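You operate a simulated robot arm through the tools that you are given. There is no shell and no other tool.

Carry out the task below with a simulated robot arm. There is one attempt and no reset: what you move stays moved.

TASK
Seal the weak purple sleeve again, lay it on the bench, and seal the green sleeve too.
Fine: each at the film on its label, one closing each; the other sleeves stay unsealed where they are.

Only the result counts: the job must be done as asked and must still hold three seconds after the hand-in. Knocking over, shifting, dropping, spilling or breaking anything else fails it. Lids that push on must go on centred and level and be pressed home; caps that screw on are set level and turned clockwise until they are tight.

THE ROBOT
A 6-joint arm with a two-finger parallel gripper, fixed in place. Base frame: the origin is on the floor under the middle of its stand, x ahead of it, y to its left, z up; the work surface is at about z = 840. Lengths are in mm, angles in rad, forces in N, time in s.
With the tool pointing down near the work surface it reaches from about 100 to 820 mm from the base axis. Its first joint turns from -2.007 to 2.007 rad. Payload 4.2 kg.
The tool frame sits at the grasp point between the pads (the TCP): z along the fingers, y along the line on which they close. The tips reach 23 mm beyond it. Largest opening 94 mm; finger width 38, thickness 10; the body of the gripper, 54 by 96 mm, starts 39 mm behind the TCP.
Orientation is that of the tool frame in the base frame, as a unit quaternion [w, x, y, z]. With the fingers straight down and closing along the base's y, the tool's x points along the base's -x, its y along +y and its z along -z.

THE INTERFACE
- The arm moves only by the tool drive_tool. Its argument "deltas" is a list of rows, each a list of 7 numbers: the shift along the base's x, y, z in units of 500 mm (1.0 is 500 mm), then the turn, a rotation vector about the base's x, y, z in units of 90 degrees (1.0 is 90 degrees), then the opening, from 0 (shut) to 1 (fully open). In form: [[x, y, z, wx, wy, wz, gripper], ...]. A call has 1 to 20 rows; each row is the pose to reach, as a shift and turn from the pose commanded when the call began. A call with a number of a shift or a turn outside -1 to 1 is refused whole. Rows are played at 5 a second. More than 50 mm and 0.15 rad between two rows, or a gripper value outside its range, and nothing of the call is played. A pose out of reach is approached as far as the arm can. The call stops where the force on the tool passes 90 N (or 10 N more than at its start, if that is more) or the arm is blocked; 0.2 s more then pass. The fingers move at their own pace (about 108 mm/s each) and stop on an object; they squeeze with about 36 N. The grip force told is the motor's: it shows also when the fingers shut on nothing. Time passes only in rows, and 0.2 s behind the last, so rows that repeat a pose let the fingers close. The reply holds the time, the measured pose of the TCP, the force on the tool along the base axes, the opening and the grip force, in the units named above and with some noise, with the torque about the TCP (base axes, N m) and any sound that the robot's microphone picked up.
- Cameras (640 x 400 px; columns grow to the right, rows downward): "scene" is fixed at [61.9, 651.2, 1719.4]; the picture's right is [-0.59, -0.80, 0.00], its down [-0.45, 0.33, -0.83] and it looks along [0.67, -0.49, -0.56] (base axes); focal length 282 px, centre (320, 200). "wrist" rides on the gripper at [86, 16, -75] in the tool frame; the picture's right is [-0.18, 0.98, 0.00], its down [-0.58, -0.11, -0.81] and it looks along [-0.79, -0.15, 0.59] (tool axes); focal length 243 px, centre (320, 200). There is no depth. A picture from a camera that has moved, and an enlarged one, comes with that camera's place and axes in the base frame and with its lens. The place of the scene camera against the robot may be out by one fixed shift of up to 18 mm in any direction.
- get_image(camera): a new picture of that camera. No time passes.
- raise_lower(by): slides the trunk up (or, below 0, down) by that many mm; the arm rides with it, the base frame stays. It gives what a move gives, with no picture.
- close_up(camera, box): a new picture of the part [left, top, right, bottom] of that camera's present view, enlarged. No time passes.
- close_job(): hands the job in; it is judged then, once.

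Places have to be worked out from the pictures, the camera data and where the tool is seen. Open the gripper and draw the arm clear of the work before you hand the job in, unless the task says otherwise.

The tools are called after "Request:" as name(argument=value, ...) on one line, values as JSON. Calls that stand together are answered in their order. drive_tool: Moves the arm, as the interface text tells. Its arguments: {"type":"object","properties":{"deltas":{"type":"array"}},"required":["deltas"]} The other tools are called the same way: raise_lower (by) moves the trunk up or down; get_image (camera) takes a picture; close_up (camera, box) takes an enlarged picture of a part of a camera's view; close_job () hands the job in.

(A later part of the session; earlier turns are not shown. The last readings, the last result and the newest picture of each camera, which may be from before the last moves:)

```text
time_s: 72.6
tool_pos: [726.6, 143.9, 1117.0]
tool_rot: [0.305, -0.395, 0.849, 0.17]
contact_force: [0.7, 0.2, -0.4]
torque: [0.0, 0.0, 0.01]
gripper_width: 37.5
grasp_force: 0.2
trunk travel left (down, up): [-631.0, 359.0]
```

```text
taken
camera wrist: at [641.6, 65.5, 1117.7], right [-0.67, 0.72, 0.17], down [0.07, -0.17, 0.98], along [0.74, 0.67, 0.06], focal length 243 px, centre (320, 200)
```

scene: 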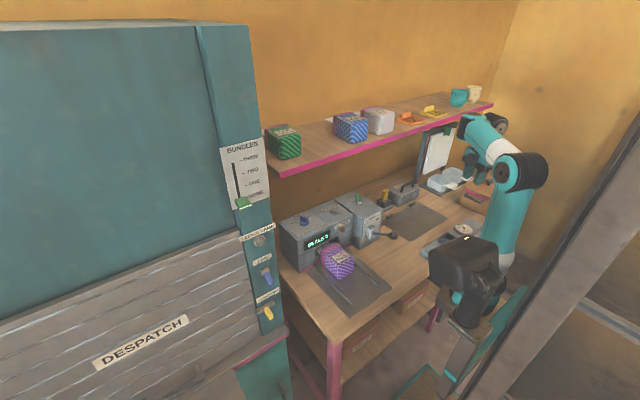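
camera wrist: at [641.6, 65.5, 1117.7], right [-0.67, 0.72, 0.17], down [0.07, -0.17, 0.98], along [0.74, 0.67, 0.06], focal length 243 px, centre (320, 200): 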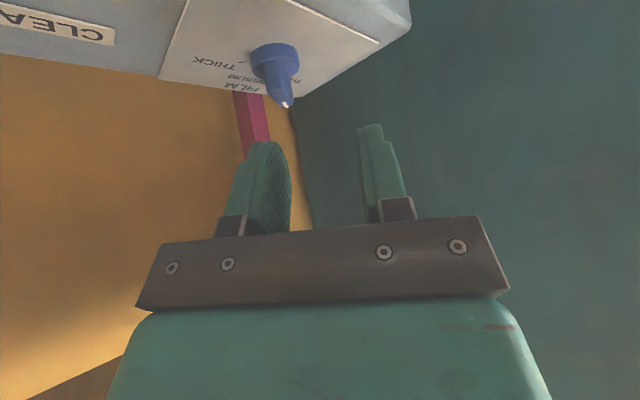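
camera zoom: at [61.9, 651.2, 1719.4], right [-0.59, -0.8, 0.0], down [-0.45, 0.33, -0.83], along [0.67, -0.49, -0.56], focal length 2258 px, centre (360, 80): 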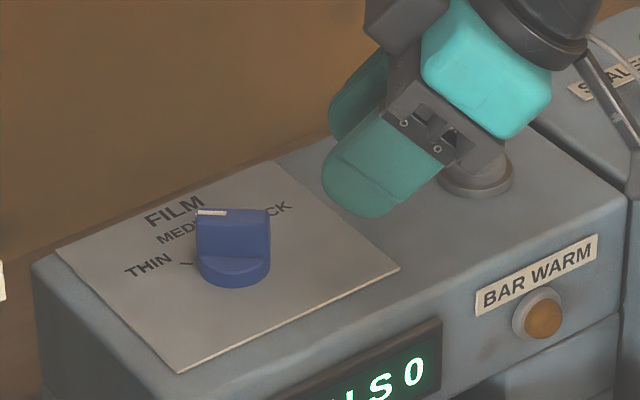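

The pointer now points at THIN (its white line runs along +50…54°). Next the SEALER switch: I zoom on it and on the lamp.

Request:
close_up(camera="scene", box=[335, 180, 395, 225])

Request:
get_image(camera="scene")

```text
8.89 times, centred on (365, 202) of scene
camera zoom: at [61.9, 651.2, 1719.4], right [-0.59, -0.8, 0.0], down [-0.45, 0.33, -0.83], along [0.67, -0.49, -0.56], focal length 2509 px, centre (-80, 178)
```

zoom: 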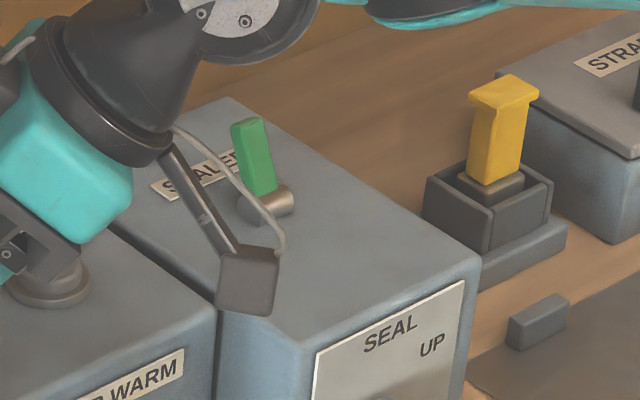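

```text
taken
```

scene: 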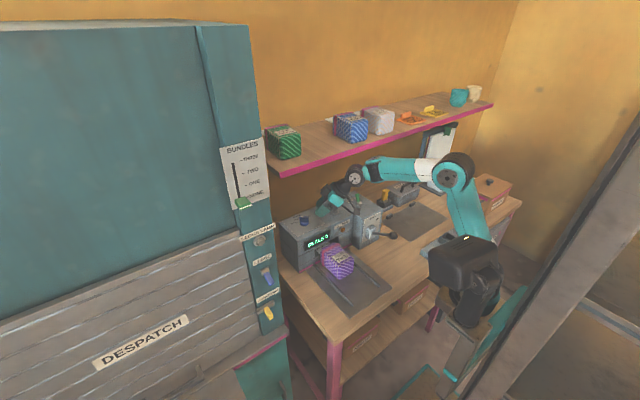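

The switch's green lever leans toward the wall; I estimate its base at [752, −78, 1036]. I retreat and go tool-down to [638, −76, 1244] to look down at it with the wrist camera.

Request:
drive_tool(deltas=[[-0.03, -0.01, 0.03, -0.0228, 0.041, -0.0531, 0.4], [-0.06, -0.04, 0.06, -0.0457, 0.0819, -0.1061, 0.4], [-0.09, -0.08, 0.09, -0.0685, 0.1229, -0.1592, 0.4], [-0.12, -0.13, 0.12, -0.0914, 0.1639, -0.2122, 0.4], [-0.14, -0.18, 0.15, -0.1142, 0.2049, -0.2653, 0.4], [-0.16, -0.23, 0.18, -0.137, 0.2458, -0.3184, 0.4], [-0.17, -0.29, 0.21, -0.1599, 0.2868, -0.3714, 0.4], [-0.177, -0.35, 0.23, -0.1827, 0.3278, -0.4245, 0.4], [-0.177, -0.4, 0.254, -0.2056, 0.3687, -0.4775, 0.4], [-0.177, -0.44, 0.254, -0.2284, 0.4097, -0.5306, 0.4]])

Request:
get_image(camera="wrist")

```text
time_s: 74.8
tool_pos: [633.0, -80.9, 1240.5]
tool_rot: [0.012, -0.011, 1.0, 0.0]
contact_force: [-0.1, -0.8, 0.7]
torque: [0.03, 0.01, 0.0]
gripper_width: 37.4
grasp_force: 0.0
out of reach, approached as far as the arm can: row 9, 10
trunk travel left (down, up): [-631.0, 359.0]
```

```text
taken
camera wrist: at [544.6, -64.4, 1312.9], right [0.16, 0.99, 0.0], down [0.57, -0.09, 0.82], along [0.81, -0.13, -0.57], focal length 243 px, centre (320, 200)
```

wrist: 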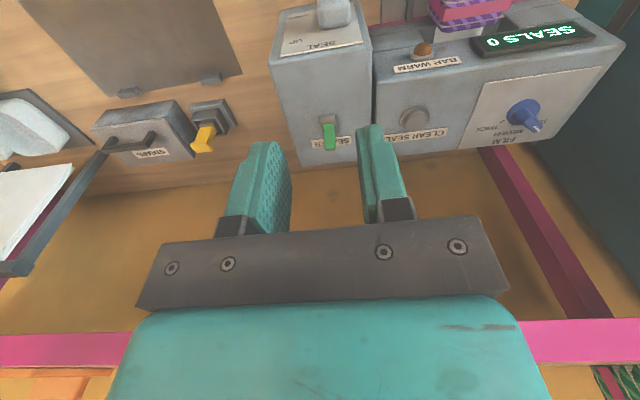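

Good view of the switch and lever module. I zoom in.

Request:
close_up(camera="wrist", box=[260, 0, 400, 170])

Request:
close_up(camera="wrist", box=[300, 100, 370, 160])

Request:
close_up(camera="wrist", box=[380, 0, 640, 170])

```text
2.35 times, centred on (330, 85) of wrist
camera zoom: at [544.6, -64.4, 1312.9], right [0.16, 0.99, 0.0], down [0.57, -0.09, 0.82], along [0.81, -0.13, -0.57], focal length 571 px, centre (296, 471)
```

zoom: 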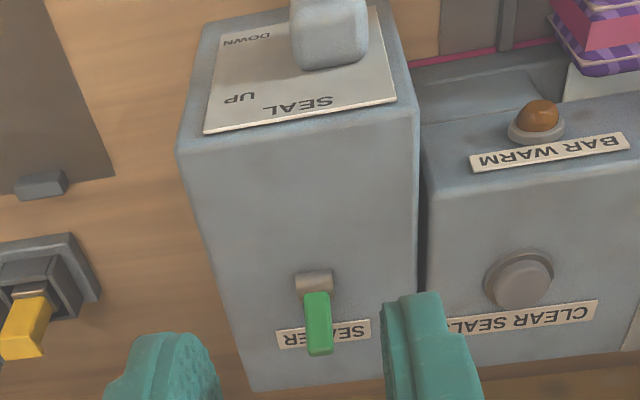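

```text
6.67 times, centred on (335, 130) of wrist
camera zoom: at [544.6, -64.4, 1312.9], right [0.16, 0.99, 0.0], down [0.57, -0.09, 0.82], along [0.81, -0.13, -0.57], focal length 1618 px, centre (220, 667)
```

zoom: 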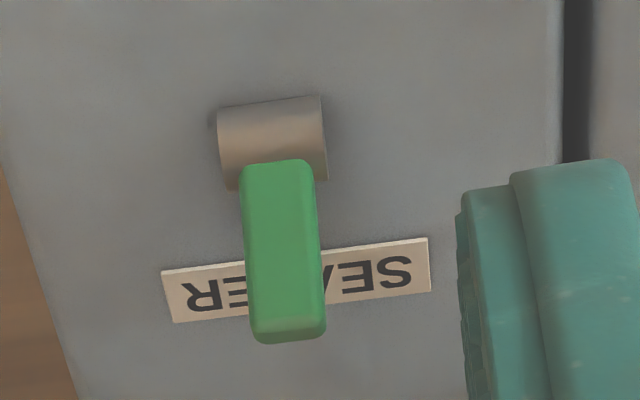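

```text
2.35 times, centred on (510, 85) of wrist
camera zoom: at [544.6, -64.4, 1312.9], right [0.16, 0.99, 0.0], down [0.57, -0.09, 0.82], along [0.81, -0.13, -0.57], focal length 571 px, centre (-127, 471)
```

zoom: 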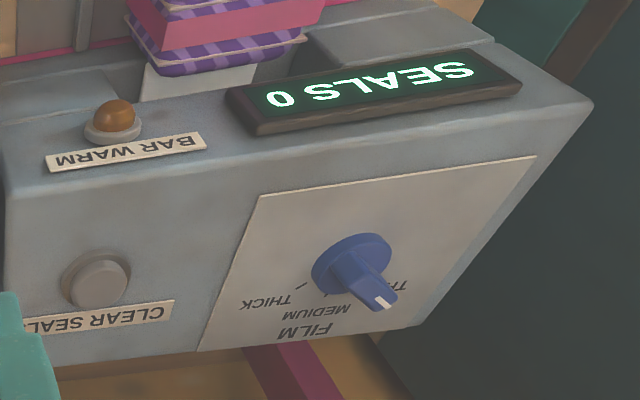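

Computed: switch pivot ≈ [764, −88, 1021], lever tip ≈ [779, −87, 1057], 15 mm wide; module top z ≈ 1014. I tilt to ~38° and go to a standoff in front of and above it.

Request:
drive_tool(deltas=[[0.01, -0.001, -0.02, 0, -0.06, 0, 0.5], [0.03, -0.003, -0.05, 0, -0.12, 0, 0.5], [0.05, -0.005, -0.09, 0, -0.18, 0, 0.5], [0.07, -0.007, -0.13, 0, -0.24, 0, 0.5], [0.1, -0.009, -0.17, 0, -0.3, 0, 0.5], [0.12, -0.011, -0.21, 0, -0.36, 0, 0.5], [0.134, -0.012, -0.24, 0, -0.407, 0, 0.5], [0.134, -0.012, -0.24, 0, -0.407, 0, 0.5]])

Request:
get_image(camera="wrist")

Request:
close_up(camera="scene", box=[310, 160, 420, 250])

```text
time_s: 75.9
tool_pos: [723.1, -83.1, 1264.1]
tool_rot: [0.175, -0.004, 0.985, -0.004]
contact_force: [-99.6, 3.0, -28.8]
torque: [0.81, -1.88, -2.78]
gripper_width: 46.5
grasp_force: 0.1
out of reach, approached as far as the arm can: row 1, 2, 3, 4, 5
trunk travel left (down, up): [-631.0, 359.0]
stopped in row 5: the force on the tool passed its limit at 186 N (the readings are from after the stop); the commanded pose is now the measured one
```

```text
taken
camera wrist: at [615.7, -66.1, 1304.9], right [0.17, 0.98, 0.06], down [0.27, -0.1, 0.96], along [0.95, -0.15, -0.28], focal length 243 px, centre (320, 200)
```

wrist: 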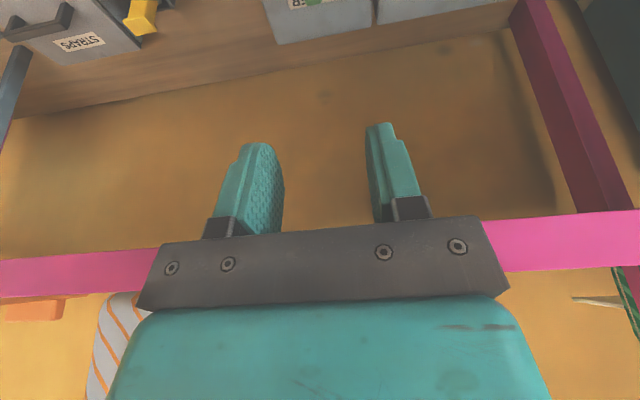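

```text
4.44 times, centred on (365, 205) of scene
camera zoom: at [61.9, 651.2, 1719.4], right [-0.59, -0.8, 0.0], down [-0.45, 0.33, -0.83], along [0.67, -0.49, -0.56], focal length 1254 px, centre (120, 178)
```

zoom: 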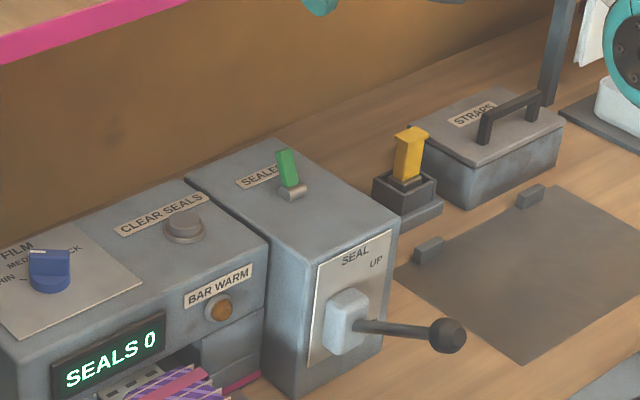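

The same joint stop sent the hand against the ledge edge; it stopped on force. I immediately back off along −x by a small amount and then check the ledge contents.

Request:
drive_tool(deltas=[[-0.02, 0, 0, 0, 0, 0, 0.5], [-0.05, 0, 0, 0, 0, 0.02, 0.5], [-0.08, 0, 0, 0, 0, 0.06, 0.5], [-0.12, 0, 0, 0, 0, 0.12, 0.5]])

Request:
get_image(camera="scene")

Request:
close_up(camera="scene", box=[260, 80, 500, 190])

```text
time_s: 76.9
tool_pos: [682.7, -84.8, 1289.1]
tool_rot: [0.174, -0.097, 0.98, 0.015]
contact_force: [-0.3, -0.3, -0.3]
torque: [0.0, -0.02, 0.0]
gripper_width: 46.8
grasp_force: 0.1
out of reach, approached as far as the arm can: row 1, 2, 3, 4
trunk travel left (down, up): [-631.0, 359.0]
```

```text
taken
```

scene: 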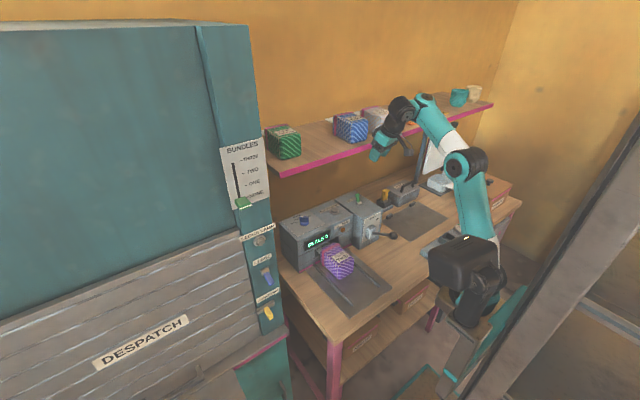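

```text
2.67 times, centred on (380, 135) of scene
camera zoom: at [61.9, 651.2, 1719.4], right [-0.59, -0.8, 0.0], down [-0.45, 0.33, -0.83], along [0.67, -0.49, -0.56], focal length 753 px, centre (160, 373)
```

zoom: 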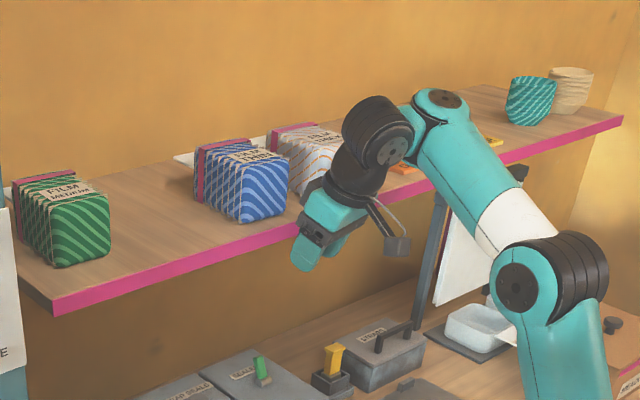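

The ledge sleeves look undisturbed and the hand is free. I return to the known comfortable pose near [491, 145, 1226], tool down.

Request:
drive_tool(deltas=[[-0.06, 0.04, -0.01, 0, 0.03, -0.02, 0.5], [-0.12, 0.1, -0.02, 0, 0.06, -0.04, 0.5], [-0.18, 0.16, -0.04, 0, 0.1, -0.06, 0.5], [-0.24, 0.22, -0.06, 0, 0.14, -0.08, 0.5], [-0.3, 0.3, -0.08, 0, 0.18, -0.1, 0.5], [-0.35, 0.38, -0.1, 0, 0.22, -0.12, 0.5], [-0.384, 0.46, -0.126, 0, 0.22, -0.12, 0.5], [-0.384, 0.46, -0.126, 0, 0.22, -0.12, 0.5]])

Request:
get_image(camera="scene")

```text
refused: row 5 steps farther than a row can; nothing moved
```

```text
taken
```

scene: 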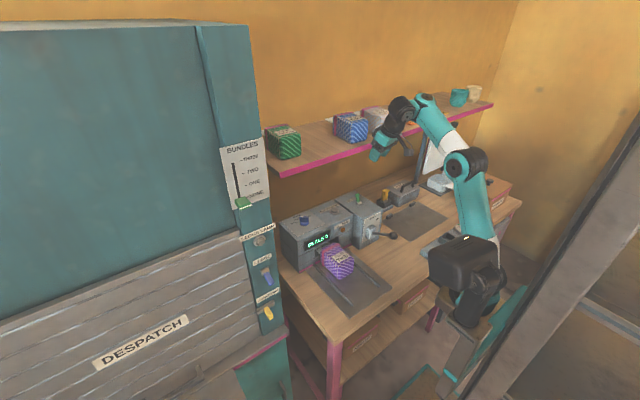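

The step was too long; I split it into smaller rows.

Request:
drive_tool(deltas=[[-0.05, 0.03, -0.01, 0, 0.03, -0.01, 0.5], [-0.1, 0.07, -0.02, 0, 0.06, -0.03, 0.5], [-0.15, 0.11, -0.03, 0, 0.09, -0.04, 0.5], [-0.2, 0.16, -0.04, 0, 0.12, -0.06, 0.5], [-0.25, 0.21, -0.06, 0, 0.15, -0.08, 0.5], [-0.3, 0.26, -0.08, 0, 0.18, -0.1, 0.5], [-0.34, 0.32, -0.1, 0, 0.22, -0.12, 0.5], [-0.37, 0.39, -0.12, 0, 0.22, -0.12, 0.5], [-0.384, 0.46, -0.126, 0, 0.22, -0.12, 0.5]])

Request:
get_image(camera="scene")

```text
time_s: 78.9
tool_pos: [492.7, 148.0, 1234.1]
tool_rot: [0.005, 0.0, 1.0, 0.014]
contact_force: [-0.4, -0.9, 0.4]
torque: [0.04, -0.02, -0.03]
gripper_width: 46.9
grasp_force: 0.0
out of reach, approached as far as the arm can: row 1, 2, 3, 4, 5, 6, 8, 9
trunk travel left (down, up): [-631.0, 359.0]
```

```text
taken
```

scene: 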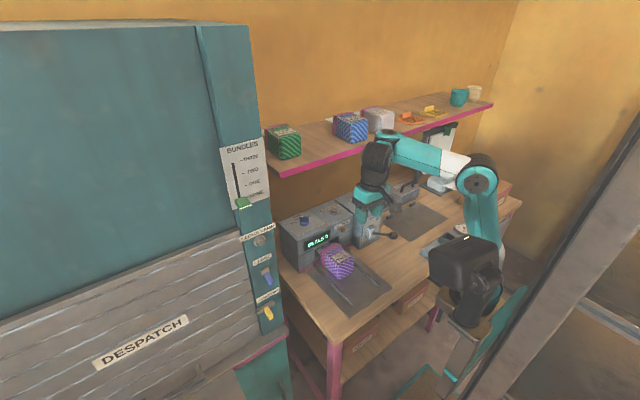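

I zoom on the wrist to compare this configuration with the original one.

Request:
close_up(camera="scene", box=[270, 100, 530, 290])

Request:
get_image(camera="wrist")

```text
2.11 times, centred on (400, 195) of scene
camera zoom: at [61.9, 651.2, 1719.4], right [-0.59, -0.8, 0.0], down [-0.45, 0.33, -0.83], along [0.67, -0.49, -0.56], focal length 594 px, centre (152, 210)
```

zoom: 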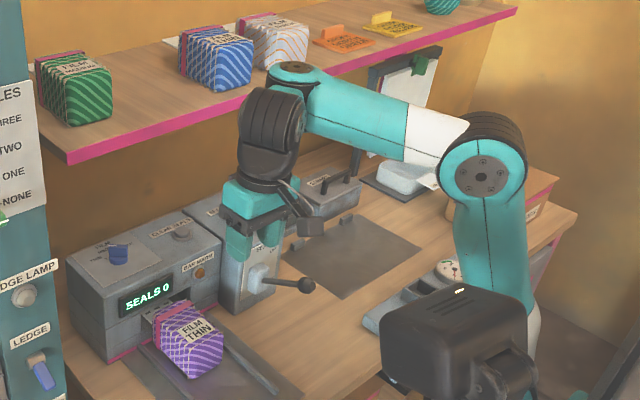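

```text
taken
camera wrist: at [405.7, 163.8, 1308.5], right [0.18, 0.98, 0.03], down [0.57, -0.13, 0.81], along [0.8, -0.13, -0.59], focal length 243 px, centre (320, 200)
```

wrist: 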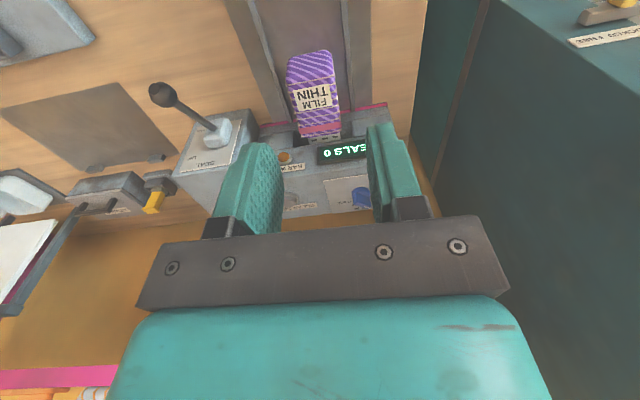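

I tilt forward again toward the pose that worked before ([620, 150, 1160], tilt 45°) and watch the flags.

Request:
drive_tool(deltas=[[0.02, 0.0, -0.02, 0, -0.06, 0.0, 0.4], [0.05, 0.0, -0.04, 0, -0.12, 0.0, 0.4], [0.09, 0.0, -0.06, 0, -0.18, 0.0, 0.4]])

Request:
close_up(camera="scene", box=[270, 100, 530, 290])

```text
time_s: 79.7
tool_pos: [551.3, 173.0, 1276.7]
tool_rot: [0.129, -0.002, 0.992, 0.014]
contact_force: [0.1, 0.8, 0.8]
torque: [0.01, 0.01, -0.02]
gripper_width: 37.7
grasp_force: 0.0
out of reach, approached as far as the arm can: row 1, 2, 3
trunk travel left (down, up): [-631.0, 359.0]
```

```text
2.11 times, centred on (400, 195) of scene
camera zoom: at [61.9, 651.2, 1719.4], right [-0.59, -0.8, 0.0], down [-0.45, 0.33, -0.83], along [0.67, -0.49, -0.56], focal length 594 px, centre (152, 210)
```

zoom: 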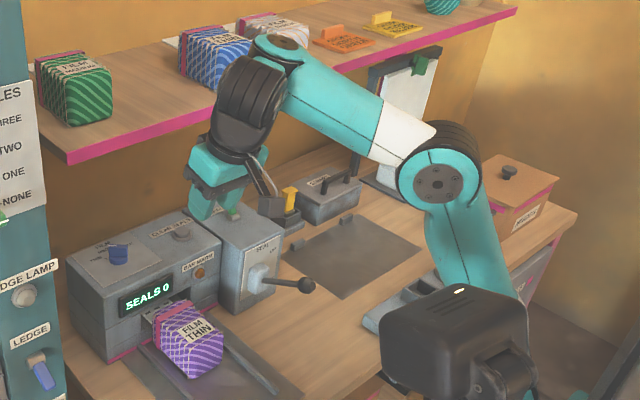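

The rule is clear now: near tool-vertical the wrist is singular, so the tilt must follow the direction the wrist block already faces (now about +125°). I first return to vertical at [500, 150, 1235].

Request:
drive_tool(deltas=[[-0.03, -0.015, -0.03, 0, 0.06, 0, 0.4], [-0.07, -0.03, -0.06, 0, 0.12, 0, 0.4], [-0.1, -0.046, -0.083, 0, 0.165, 0, 0.4], [-0.1, -0.046, -0.083, 0, 0.165, 0, 0.4]])

Request:
close_up(camera="scene", box=[270, 100, 530, 290])

```text
time_s: 80.7
tool_pos: [500.3, 161.6, 1239.3]
tool_rot: [0.01, -0.001, 1.0, 0.017]
contact_force: [0.1, 0.0, -0.5]
torque: [0.01, 0.01, -0.01]
gripper_width: 37.8
grasp_force: 0.0
out of reach, approached as far as the arm can: row 1, 2, 3, 4
trunk travel left (down, up): [-631.0, 359.0]
```

```text
2.11 times, centred on (400, 195) of scene
camera zoom: at [61.9, 651.2, 1719.4], right [-0.59, -0.8, 0.0], down [-0.45, 0.33, -0.83], along [0.67, -0.49, -0.56], focal length 594 px, centre (152, 210)
```

zoom: 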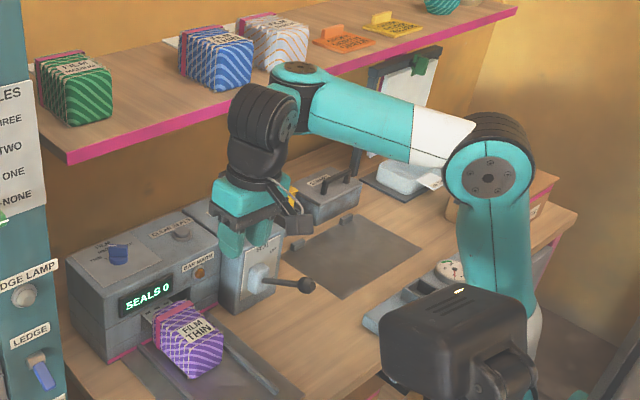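

The wrist block's disc now faces away to the right, so the natural heading is about +144°. I tip the tool 25° that way (toward the open space by the robot), TCP fixed.

Request:
drive_tool(deltas=[[0, 0, 0, 0.041, 0.056, 0, 0.4], [0, 0, 0, 0.082, 0.112, 0, 0.4], [0, 0, 0, 0.123, 0.168, 0, 0.4], [0, 0, 0, 0.163, 0.225, 0, 0.4], [0, 0, 0, 0.163, 0.225, 0, 0.4]])

Request:
close_up(camera="scene", box=[270, 100, 530, 290])

```text
time_s: 81.9
tool_pos: [481.7, 151.9, 1183.5]
tool_rot: [-0.157, 0.004, 0.977, 0.141]
contact_force: [0.5, -0.6, 0.2]
torque: [0.02, -0.03, 0.0]
gripper_width: 37.7
grasp_force: 0.1
out of reach, approached as far as the arm can: row 1, 2, 3, 4, 5
trunk travel left (down, up): [-631.0, 359.0]
```

```text
2.11 times, centred on (400, 195) of scene
camera zoom: at [61.9, 651.2, 1719.4], right [-0.59, -0.8, 0.0], down [-0.45, 0.33, -0.83], along [0.67, -0.49, -0.56], focal length 594 px, centre (152, 210)
```

zoom: 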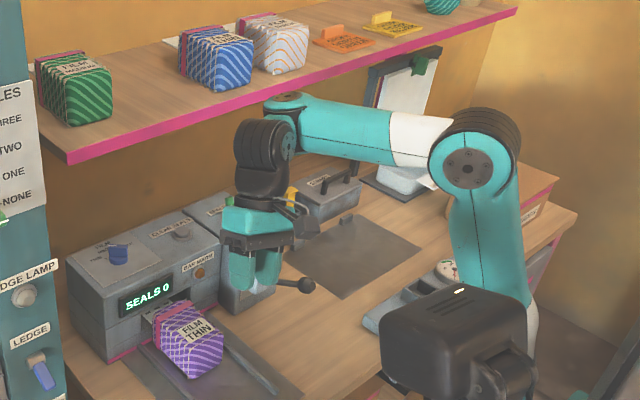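

The orientation was reached only by dropping the arm, so a wrist joint is at its stop. I probe which one: a small roll about the tool's own axis, one way.

Request:
drive_tool(deltas=[[0, 0, 0, -0.0245, 0.022, -0.073, 0.4], [0, 0, 0, -0.049, 0.044, -0.145, 0.4]])

Request:
drive_tool(deltas=[[0, 0, 0, 0.0245, -0.022, 0.073, 0.4], [0, 0, 0, 0.049, -0.044, 0.145, 0.4], [0, 0, 0, 0.0735, -0.066, 0.218, 0.4], [0, 0, 0, 0.098, -0.088, 0.29, 0.4]])

```text
time_s: 82.5
tool_pos: [480.7, 152.5, 1183.3]
tool_rot: [-0.175, 0.127, 0.969, 0.121]
contact_force: [0.1, -0.2, 0.5]
torque: [0.0, 0.0, -0.01]
gripper_width: 37.6
grasp_force: 0.1
trunk travel left (down, up): [-631.0, 359.0]
```

```text
time_s: 83.5
tool_pos: [481.1, 153.0, 1183.5]
tool_rot: [-0.139, -0.119, 0.97, 0.16]
contact_force: [0.2, 0.0, 0.7]
torque: [-0.02, 0.0, 0.02]
gripper_width: 37.6
grasp_force: 0.1
trunk travel left (down, up): [-631.0, 359.0]
```

Roll is free. Now I probe the tilt back toward vertical along the same plane.

Request:
drive_tool(deltas=[[0, 0, 0, -0.04, -0.0446, 0, 0.4], [0, 0, 0, -0.08, -0.0892, 0, 0.4]])

Request:
close_up(camera="scene", box=[270, 100, 530, 290])

```text
time_s: 84.1
tool_pos: [481.6, 151.5, 1184.2]
tool_rot: [-0.079, -0.12, 0.986, 0.09]
contact_force: [-0.3, -1.0, 0.0]
torque: [0.05, 0.03, -0.03]
gripper_width: 37.2
grasp_force: 0.1
trunk travel left (down, up): [-631.0, 359.0]
```

```text
2.11 times, centred on (400, 195) of scene
camera zoom: at [61.9, 651.2, 1719.4], right [-0.59, -0.8, 0.0], down [-0.45, 0.33, -0.83], along [0.67, -0.49, -0.56], focal length 594 px, centre (152, 210)
```

zoom: 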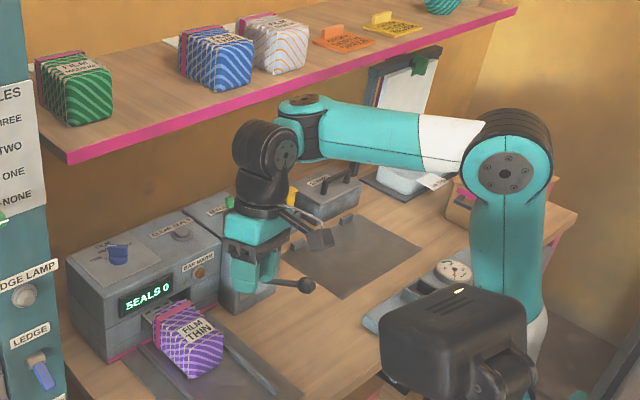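

Free in that direction. Now I precess the tilt direction clockwise (turn about the vertical) by 45° to bring the wrist block back round, watching flags.

Request:
drive_tool(deltas=[[0, 0, 0, 0, 0, -0.08, 0.4], [0, 0, 0, 0, 0, -0.16, 0.4], [0, 0, 0, 0, 0, -0.24, 0.4], [0, 0, 0, 0, 0, -0.32, 0.4], [0, 0, 0, 0, 0, -0.4, 0.4], [0, 0, 0, 0, 0, -0.48, 0.4]])

Request:
close_up(camera="scene", box=[270, 100, 530, 290])

```text
time_s: 85.5
tool_pos: [483.4, 151.7, 1183.8]
tool_rot: [-0.04, 0.253, 0.96, 0.113]
contact_force: [0.0, 0.2, -0.6]
torque: [0.01, 0.03, 0.0]
gripper_width: 37.9
grasp_force: 0.0
trunk travel left (down, up): [-631.0, 359.0]
```

```text
2.11 times, centred on (400, 195) of scene
camera zoom: at [61.9, 651.2, 1719.4], right [-0.59, -0.8, 0.0], down [-0.45, 0.33, -0.83], along [0.67, -0.49, -0.56], focal length 594 px, centre (152, 210)
```

zoom: 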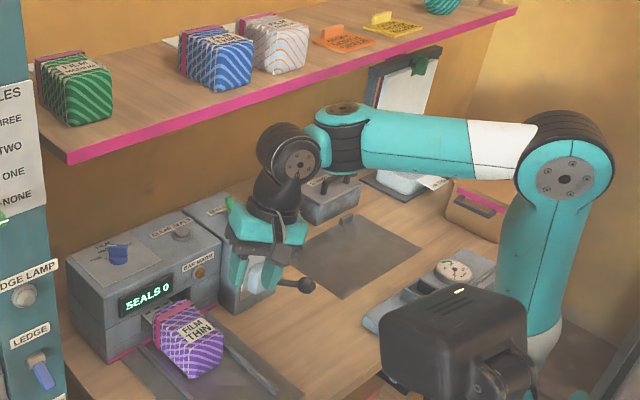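

Smooth and unflagged; the disc turns back toward the camera. I precess another 45°.

Request:
drive_tool(deltas=[[0, 0, 0, 0, 0, -0.08, 0.4], [0, 0, 0, 0, 0, -0.16, 0.4], [0, 0, 0, 0, 0, -0.24, 0.4], [0, 0, 0, 0, 0, -0.32, 0.4], [0, 0, 0, 0, 0, -0.4, 0.4], [0, 0, 0, 0, 0, -0.48, 0.4]])

Request:
close_up(camera="scene", box=[270, 100, 530, 290])

```text
time_s: 86.9
tool_pos: [482.2, 153.1, 1183.5]
tool_rot: [0.005, 0.589, 0.799, 0.12]
contact_force: [0.4, 0.1, 0.2]
torque: [0.02, 0.03, 0.0]
gripper_width: 37.5
grasp_force: 0.0
trunk travel left (down, up): [-631.0, 359.0]
```

```text
2.11 times, centred on (400, 195) of scene
camera zoom: at [61.9, 651.2, 1719.4], right [-0.59, -0.8, 0.0], down [-0.45, 0.33, -0.83], along [0.67, -0.49, -0.56], focal length 594 px, centre (152, 210)
```

zoom: 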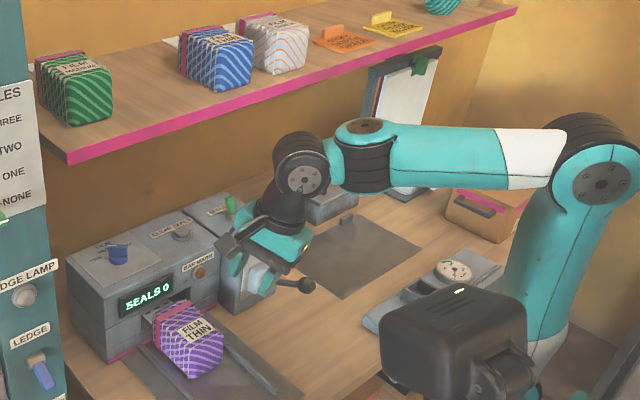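

The wrist block is back to its good orientation (natural heading ≈ 51°). Now I roll the hand about its own axis by about +120° in two calls to bring the camera to the robot's side.

Request:
drive_tool(deltas=[[0, 0, 0, -0.0127, -0.0158, 0.0825, 0.4], [0, 0, 0, -0.0253, -0.0316, 0.165, 0.4], [0, 0, 0, -0.038, -0.0474, 0.2476, 0.4], [0, 0, 0, -0.0507, -0.0632, 0.33, 0.4], [0, 0, 0, -0.0633, -0.079, 0.4127, 0.4], [0, 0, 0, -0.076, -0.0949, 0.495, 0.4], [0, 0, 0, -0.0887, -0.1107, 0.5777, 0.4], [0, 0, 0, -0.1013, -0.1265, 0.66, 0.4]])

Request:
drive_tool(deltas=[[0, 0, 0, -0.0127, -0.0158, 0.0825, 0.4], [0, 0, 0, -0.0253, -0.0316, 0.165, 0.4], [0, 0, 0, -0.038, -0.0474, 0.2476, 0.4], [0, 0, 0, -0.0507, -0.0632, 0.33, 0.4], [0, 0, 0, -0.0633, -0.079, 0.4127, 0.4], [0, 0, 0, -0.076, -0.0949, 0.495, 0.4], [0, 0, 0, -0.0887, -0.1107, 0.5777, 0.4], [0, 0, 0, -0.1013, -0.1265, 0.66, 0.4]])

```text
time_s: 88.7
tool_pos: [482.0, 152.9, 1183.1]
tool_rot: [0.065, 0.097, 0.988, 0.1]
contact_force: [0.4, 0.3, -0.8]
torque: [-0.01, 0.01, -0.01]
gripper_width: 37.6
grasp_force: 0.0
trunk travel left (down, up): [-631.0, 359.0]
```

```text
time_s: 90.5
tool_pos: [482.0, 151.3, 1184.3]
tool_rot: [0.108, -0.418, 0.9, 0.052]
contact_force: [0.8, -0.6, 0.7]
torque: [-0.03, 0.01, 0.01]
gripper_width: 37.5
grasp_force: 0.1
trunk travel left (down, up): [-631.0, 359.0]
```

Good state restored (heading 50°, tilt 14°, no flags). I now tip further to ~40° along that heading while moving gently toward the switch side.

Request:
drive_tool(deltas=[[0.03, -0.03, 0, 0.045, -0.037, 0, 0.4], [0.06, -0.06, -0.01, 0.09, -0.074, 0, 0.4], [0.09, -0.09, -0.02, 0.134, -0.11, 0, 0.4], [0.12, -0.12, -0.028, 0.179, -0.147, 0, 0.4], [0.156, -0.142, -0.028, 0.224, -0.184, 0, 0.4]])

```text
time_s: 91.7
tool_pos: [559.6, 82.7, 1169.9]
tool_rot: [0.307, -0.395, 0.853, 0.148]
contact_force: [0.1, 0.1, 0.2]
torque: [-0.02, -0.03, -0.02]
gripper_width: 37.6
grasp_force: 0.0
trunk travel left (down, up): [-631.0, 359.0]
```

No flags. I precess to heading 15° while moving to a standoff [690, −87, 1120] above and before the switch.

Request:
drive_tool(deltas=[[0.035, -0.05, 0, 0, 0, -0.055, 0.45], [0.07, -0.1, -0.01, 0, 0, -0.11, 0.45], [0.11, -0.15, -0.02, 0, 0, -0.165, 0.45], [0.15, -0.2, -0.04, 0, 0, -0.22, 0.45], [0.19, -0.25, -0.06, 0, 0, -0.275, 0.45], [0.23, -0.3, -0.08, 0, 0, -0.33, 0.45], [0.26, -0.34, -0.1, 0, 0, -0.386, 0.45], [0.26, -0.34, -0.1, 0, 0, -0.386, 0.45]])

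Request:
get_image(camera="wrist")

Request:
close_up(camera="scene", box=[310, 150, 440, 250])

```text
time_s: 93.5
tool_pos: [690.8, -88.9, 1119.3]
tool_rot: [0.337, -0.122, 0.932, 0.051]
contact_force: [0.1, 0.1, -0.1]
torque: [0.0, 0.0, 0.0]
gripper_width: 42.5
grasp_force: 0.0
trunk travel left (down, up): [-631.0, 359.0]
```

```text
taken
camera wrist: at [576.2, -102.0, 1120.7], right [-0.12, 0.98, 0.13], down [-0.04, -0.13, 0.99], along [0.99, 0.11, 0.05], focal length 243 px, centre (320, 200)
```

wrist: 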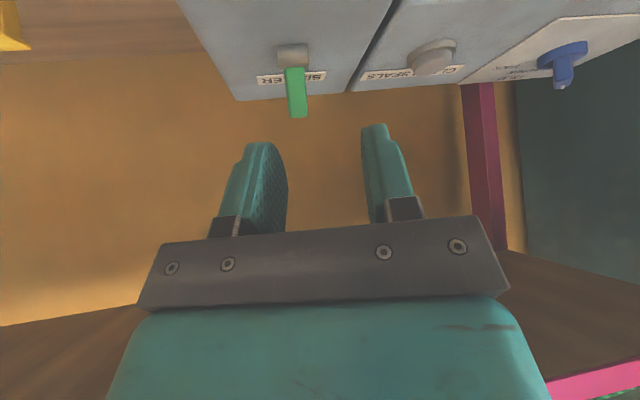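

```text
4.00 times, centred on (375, 200) of scene
camera zoom: at [61.9, 651.2, 1719.4], right [-0.59, -0.8, 0.0], down [-0.45, 0.33, -0.83], along [0.67, -0.49, -0.56], focal length 1129 px, centre (100, 200)
```

zoom: 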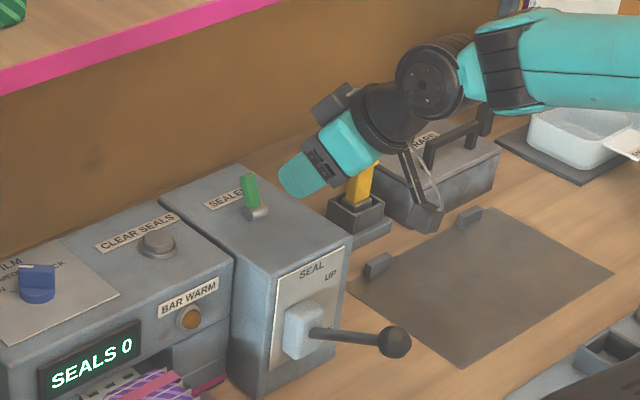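

The lever is confirmed at [764…779, −88, 1019…1060]. I move over it and lower the open fingers astride it.

Request:
drive_tool(deltas=[[0.05, 0, -0.01, 0, 0, 0, 0.45], [0.1, 0, -0.02, 0, 0, 0, 0.45], [0.14, 0, -0.03, 0, 0, 0, 0.45], [0.163, 0, -0.04, 0, 0, 0, 0.45], [0.163, 0, -0.07, 0, 0, 0, 0.45], [0.163, 0, -0.1, 0, 0, 0, 0.45], [0.163, 0, -0.12, 0, 0, 0, 0.45], [0.163, 0, -0.134, 0, 0, 0, 0.45], [0.163, 0, -0.134, 0, 0, 0, 0.45]])

Request:
get_image(camera="wrist")

Request:
close_up(camera="scene", box=[320, 170, 400, 230])

```text
time_s: 95.5
tool_pos: [771.5, -89.1, 1052.9]
tool_rot: [0.337, -0.122, 0.932, 0.05]
contact_force: [-0.5, 0.2, 0.2]
torque: [0.03, 0.02, 0.01]
gripper_width: 42.5
grasp_force: 0.0
trunk travel left (down, up): [-631.0, 359.0]
```

```text
taken
camera wrist: at [657.4, -102.1, 1054.3], right [-0.12, 0.98, 0.13], down [-0.04, -0.13, 0.99], along [0.99, 0.12, 0.05], focal length 243 px, centre (320, 200)
```

wrist: 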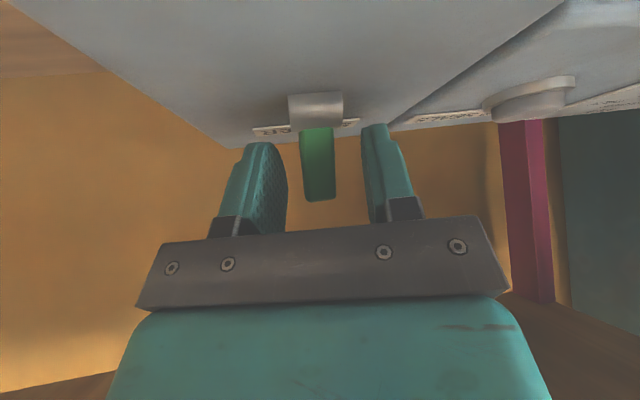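

```text
6.67 times, centred on (360, 200) of scene
camera zoom: at [61.9, 651.2, 1719.4], right [-0.59, -0.8, 0.0], down [-0.45, 0.33, -0.83], along [0.67, -0.49, -0.56], focal length 1882 px, centre (53, 200)
```

zoom: 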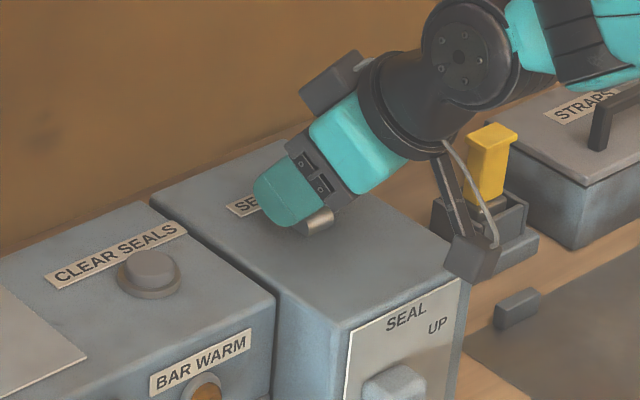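

The lever is between the fingers. I close on it and draw it 30 mm toward the robot.

Request:
drive_tool(deltas=[[0, 0, 0, 0, 0, 0, 0.3], [0, 0, 0, 0, 0, 0, 0.15], [0, 0, 0, 0, 0, 0, 0.05], [0, 0, 0, 0, 0, 0, 0.05], [-0.015, 0, 0.003, 0, 0, 0, 0.05], [-0.03, 0, 0.004, 0, 0, 0, 0.05], [-0.045, 0, 0.003, 0, 0, 0, 0.05], [-0.06, 0, 0.0, 0, 0, 0, 0.05]])

Request:
get_image(camera="wrist")

Request:
close_up(camera="scene", box=[280, 180, 400, 270])

```text
time_s: 97.3
tool_pos: [744.8, -92.6, 1054.2]
tool_rot: [0.34, -0.12, 0.931, 0.046]
contact_force: [27.9, -28.4, 6.8]
torque: [-0.68, -1.1, -0.78]
gripper_width: 18.5
grasp_force: 45.3
trunk travel left (down, up): [-631.0, 359.0]
heard: click
```

```text
taken
camera wrist: at [630.0, -105.1, 1054.7], right [-0.11, 0.99, 0.12], down [-0.04, -0.13, 0.99], along [0.99, 0.11, 0.06], focal length 243 px, centre (320, 200)
```

wrist: 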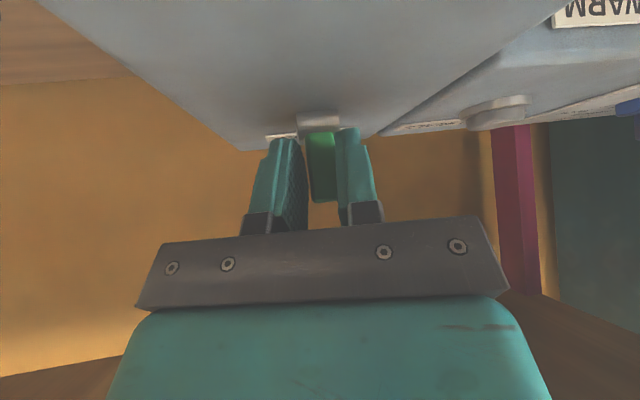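

```text
4.44 times, centred on (340, 225) of scene
camera zoom: at [61.9, 651.2, 1719.4], right [-0.59, -0.8, 0.0], down [-0.45, 0.33, -0.83], along [0.67, -0.49, -0.56], focal length 1254 px, centre (231, 89)
```

zoom: 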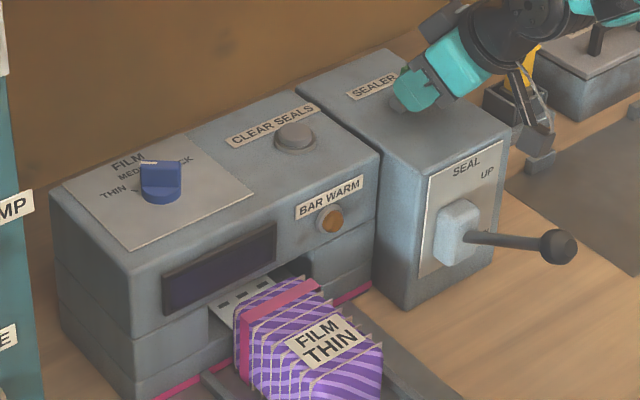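

A click, and the display went dark – the sealer had been ON (lever toward the wall). I push the lever straight back to ON.

Request:
drive_tool(deltas=[[0.015, 0, 0.003, 0, 0, 0, 0.05], [0.03, 0, 0.004, 0, 0, 0, 0.05], [0.045, 0, 0.003, 0, 0, 0, 0.05], [0.06, 0, 0.0, 0, 0, 0, 0.05], [0.066, 0, 0.0, 0, 0, 0, 0.05]])

Request:
close_up(camera="scene", box=[280, 180, 400, 270])

```text
time_s: 98.5
tool_pos: [773.5, -87.4, 1051.6]
tool_rot: [0.335, -0.123, 0.933, 0.051]
contact_force: [-22.2, -10.2, -6.2]
torque: [1.15, 0.64, -0.62]
gripper_width: 19.6
grasp_force: 45.2
trunk travel left (down, up): [-631.0, 359.0]
heard: click
```

```text
4.44 times, centred on (340, 225) of scene
camera zoom: at [61.9, 651.2, 1719.4], right [-0.59, -0.8, 0.0], down [-0.45, 0.33, -0.83], along [0.67, -0.49, -0.56], focal length 1254 px, centre (231, 89)
```

zoom: 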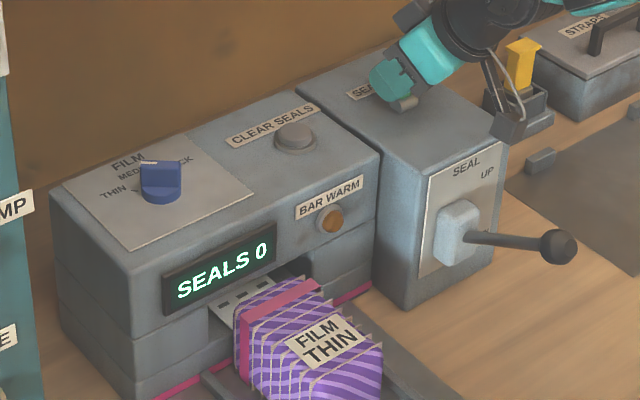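

Power is back on ("SEALS 0"), so the switch is settled. I release it and retreat up and back, then see how the BAR WARM lamp behaves over time.

Request:
drive_tool(deltas=[[0, 0, 0, 0, 0, 0, 0.35], [0, 0, 0, 0, 0, 0, 0.45], [0, 0, 0.03, 0, 0, 0, 0.45], [0, 0, 0.07, 0, 0, 0, 0.45], [0, 0, 0.11, 0, 0, 0, 0.45], [-0.05, 0, 0.12, 0, 0, 0, 0.45], [-0.12, 0, 0.13, 0, 0, 0, 0.45], [-0.2, 0, 0.14, 0, 0, 0, 0.45], [-0.28, 0, 0.14, 0, 0, 0, 0.45], [-0.36, 0, 0.14, 0, 0, 0, 0.45]])

Request:
get_image(camera="scene")

Request:
close_up(camera="scene", box=[280, 180, 400, 270])

```text
time_s: 100.7
tool_pos: [595.2, -88.3, 1123.3]
tool_rot: [0.337, -0.123, 0.932, 0.051]
contact_force: [-0.7, -0.6, -0.1]
torque: [0.0, -0.01, 0.04]
gripper_width: 42.2
grasp_force: 0.0
trunk travel left (down, up): [-631.0, 359.0]
```

```text
taken
```

scene: 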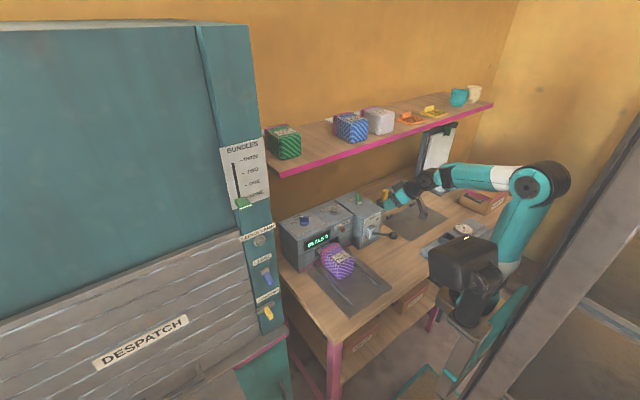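

```text
4.44 times, centred on (340, 225) of scene
camera zoom: at [61.9, 651.2, 1719.4], right [-0.59, -0.8, 0.0], down [-0.45, 0.33, -0.83], along [0.67, -0.49, -0.56], focal length 1254 px, centre (231, 89)
```

zoom: 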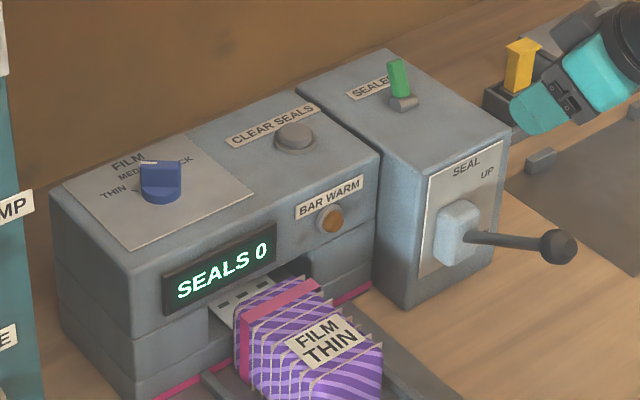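

Lamp still unlit; this looks like an impulse sealer whose bar warms while the lever is held down. I now locate the lever ball with the wrist camera.

Request:
get_image(camera="wrist")

```text
taken
camera wrist: at [480.3, -102.0, 1124.3], right [-0.12, 0.98, 0.13], down [-0.04, -0.13, 0.99], along [0.99, 0.11, 0.05], focal length 243 px, centre (320, 200)
```

wrist: 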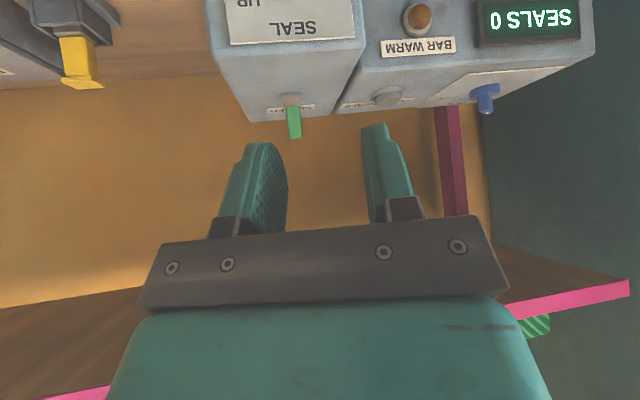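

Ball centre ≈ [543, −60, 1008], pivot block ≈ [662, −74, 925], so the lever stands about 35° up. I move above the ball, turn the heading to about −4° in line with the lever, then reduce the tilt to ~18°.

Request:
drive_tool(deltas=[[-0.02, 0.01, 0, 0, 0, -0.05, 0.6], [-0.05, 0.025, -0.01, 0, 0, -0.1, 0.6], [-0.08, 0.04, -0.02, 0, 0, -0.15, 0.6], [-0.11, 0.056, -0.026, 0, 0, -0.21, 0.6], [-0.11, 0.056, -0.026, 0, 0, -0.21, 0.6]])

Request:
drive_tool(deltas=[[0, 0, 0, 0.004, 0.06, 0, 0.6], [0, 0, 0, 0.008, 0.12, 0, 0.6], [0, 0, 0, 0.012, 0.18, 0, 0.6], [0, 0, 0, 0.017, 0.244, 0, 0.6]])

Request:
get_image(camera="wrist")

```text
time_s: 101.9
tool_pos: [544.6, -58.5, 1107.6]
tool_rot: [0.341, 0.033, 0.94, -0.007]
contact_force: [-0.3, 0.0, -0.1]
torque: [-0.01, -0.02, -0.03]
gripper_width: 56.4
grasp_force: 0.1
out of reach, approached as far as the arm can: row 4, 5
trunk travel left (down, up): [-631.0, 359.0]
```

```text
time_s: 102.9
tool_pos: [544.5, -57.8, 1107.1]
tool_rot: [0.154, 0.034, 0.987, 0.001]
contact_force: [-0.3, -0.3, -0.1]
torque: [0.0, 0.02, 0.0]
gripper_width: 56.6
grasp_force: 0.0
trunk travel left (down, up): [-631.0, 359.0]
```

```text
taken
camera wrist: at [441.1, -34.9, 1151.8], right [0.24, 0.97, 0.07], down [0.3, -0.14, 0.94], along [0.92, -0.21, -0.32], focal length 243 px, centre (320, 200)
```

wrist: 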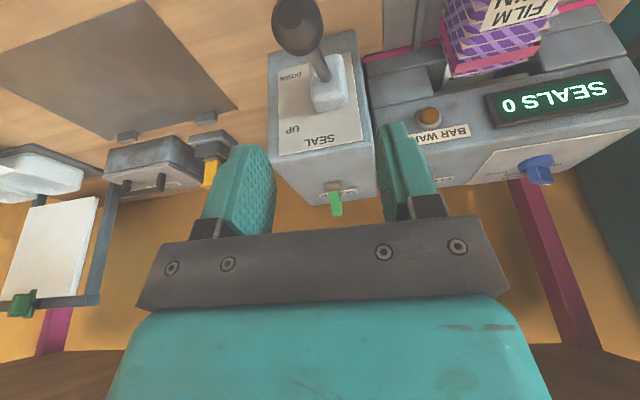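

Free of flags with tilt 18°. The ball is about [541, −62, 1006]; I lower the open fingers around it.

Request:
drive_tool(deltas=[[-0.003, -0.003, -0.05, 0, 0, 0, 0.6], [-0.007, -0.008, -0.1, 0, 0, 0, 0.6], [-0.007, -0.008, -0.14, 0, 0, 0, 0.6], [-0.007, -0.008, -0.17, 0, 0, 0, 0.6], [-0.007, -0.008, -0.19, 0, 0, 0, 0.6], [-0.007, -0.008, -0.19, 0, 0, 0, 0.6]])

Request:
get_image(camera="wrist")

Request:
close_up(camera="scene", box=[320, 160, 460, 260])

```text
time_s: 104.3
tool_pos: [541.6, -63.0, 1011.1]
tool_rot: [0.155, 0.035, 0.987, 0.001]
contact_force: [-0.5, 0.3, 0.2]
torque: [-0.03, -0.03, 0.03]
gripper_width: 56.4
grasp_force: 0.0
trunk travel left (down, up): [-631.0, 359.0]
```

```text
taken
camera wrist: at [437.8, -39.2, 1056.3], right [0.24, 0.97, 0.07], down [0.3, -0.14, 0.94], along [0.92, -0.21, -0.32], focal length 243 px, centre (320, 200)
```

wrist: 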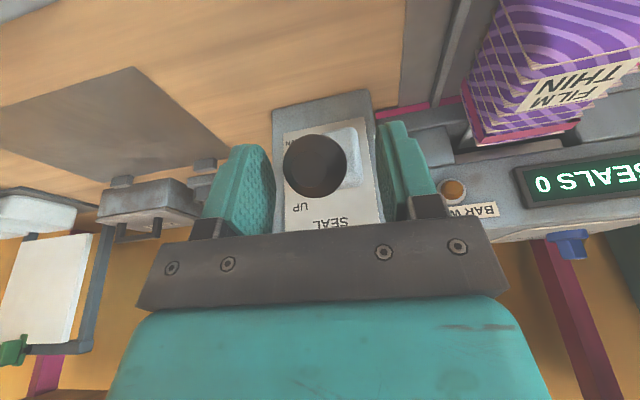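

```text
4.00 times, centred on (390, 210) of scene
camera zoom: at [61.9, 651.2, 1719.4], right [-0.59, -0.8, 0.0], down [-0.45, 0.33, -0.83], along [0.67, -0.49, -0.56], focal length 1129 px, centre (40, 160)
```

zoom: 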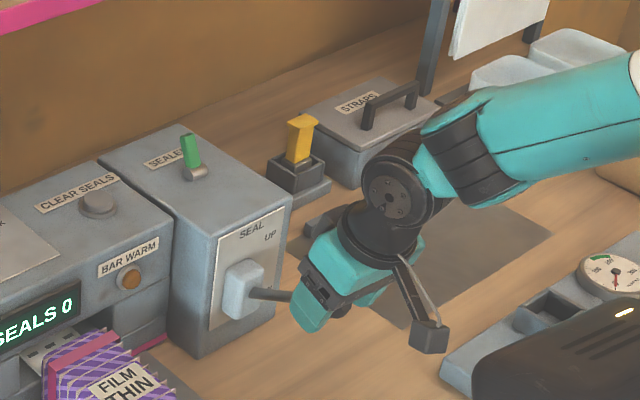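

The ball is between the fingers. Before the one-and-only closing I check that the purple sleeve's tail lies properly in the slot.

Request:
close_up(camera="scene", box=[300, 225, 370, 285])

Request:
close_up(camera="wrist", box=[400, 0, 640, 230])

```text
6.67 times, centred on (335, 255) of scene
camera zoom: at [61.9, 651.2, 1719.4], right [-0.59, -0.8, 0.0], down [-0.45, 0.33, -0.83], along [0.67, -0.49, -0.56], focal length 1882 px, centre (220, -167)
```

zoom: 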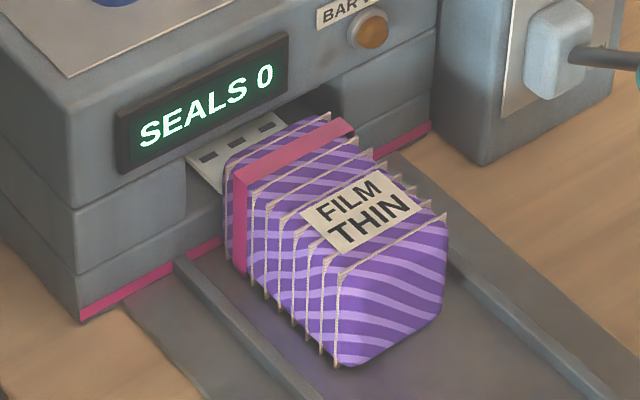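

```text
1.74 times, centred on (520, 115) of wrist
camera zoom: at [437.8, -39.2, 1056.3], right [0.24, 0.97, 0.07], down [0.3, -0.14, 0.94], along [0.92, -0.21, -0.32], focal length 422 px, centre (-28, 348)
```

zoom: 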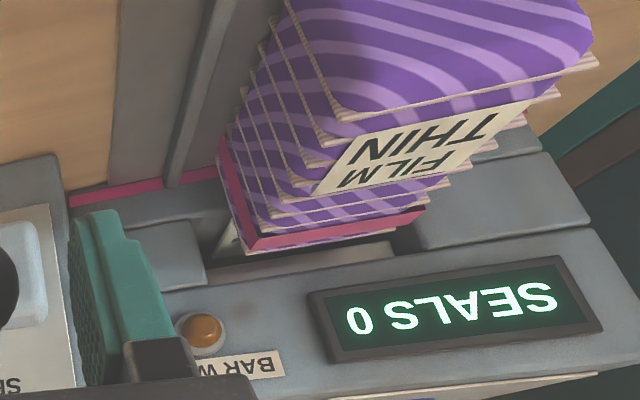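

The sleeve stands against the sealer's mouth between the rails with its tail in the slot. I grip the ball.

Request:
drive_tool(deltas=[[0, 0, 0, 0, 0, 0, 0.4], [0, 0, 0, 0, 0, 0, 0.3], [0, 0, 0, 0, 0, 0, 0.2], [0, 0, 0, 0, 0, 0, 0.2]])

```text
time_s: 105.3
tool_pos: [541.8, -64.3, 1013.0]
tool_rot: [0.155, 0.037, 0.987, -0.001]
contact_force: [-0.4, -23.1, -0.6]
torque: [-0.19, -0.01, -0.22]
gripper_width: 30.6
grasp_force: 45.1
trunk travel left (down, up): [-631.0, 359.0]
```

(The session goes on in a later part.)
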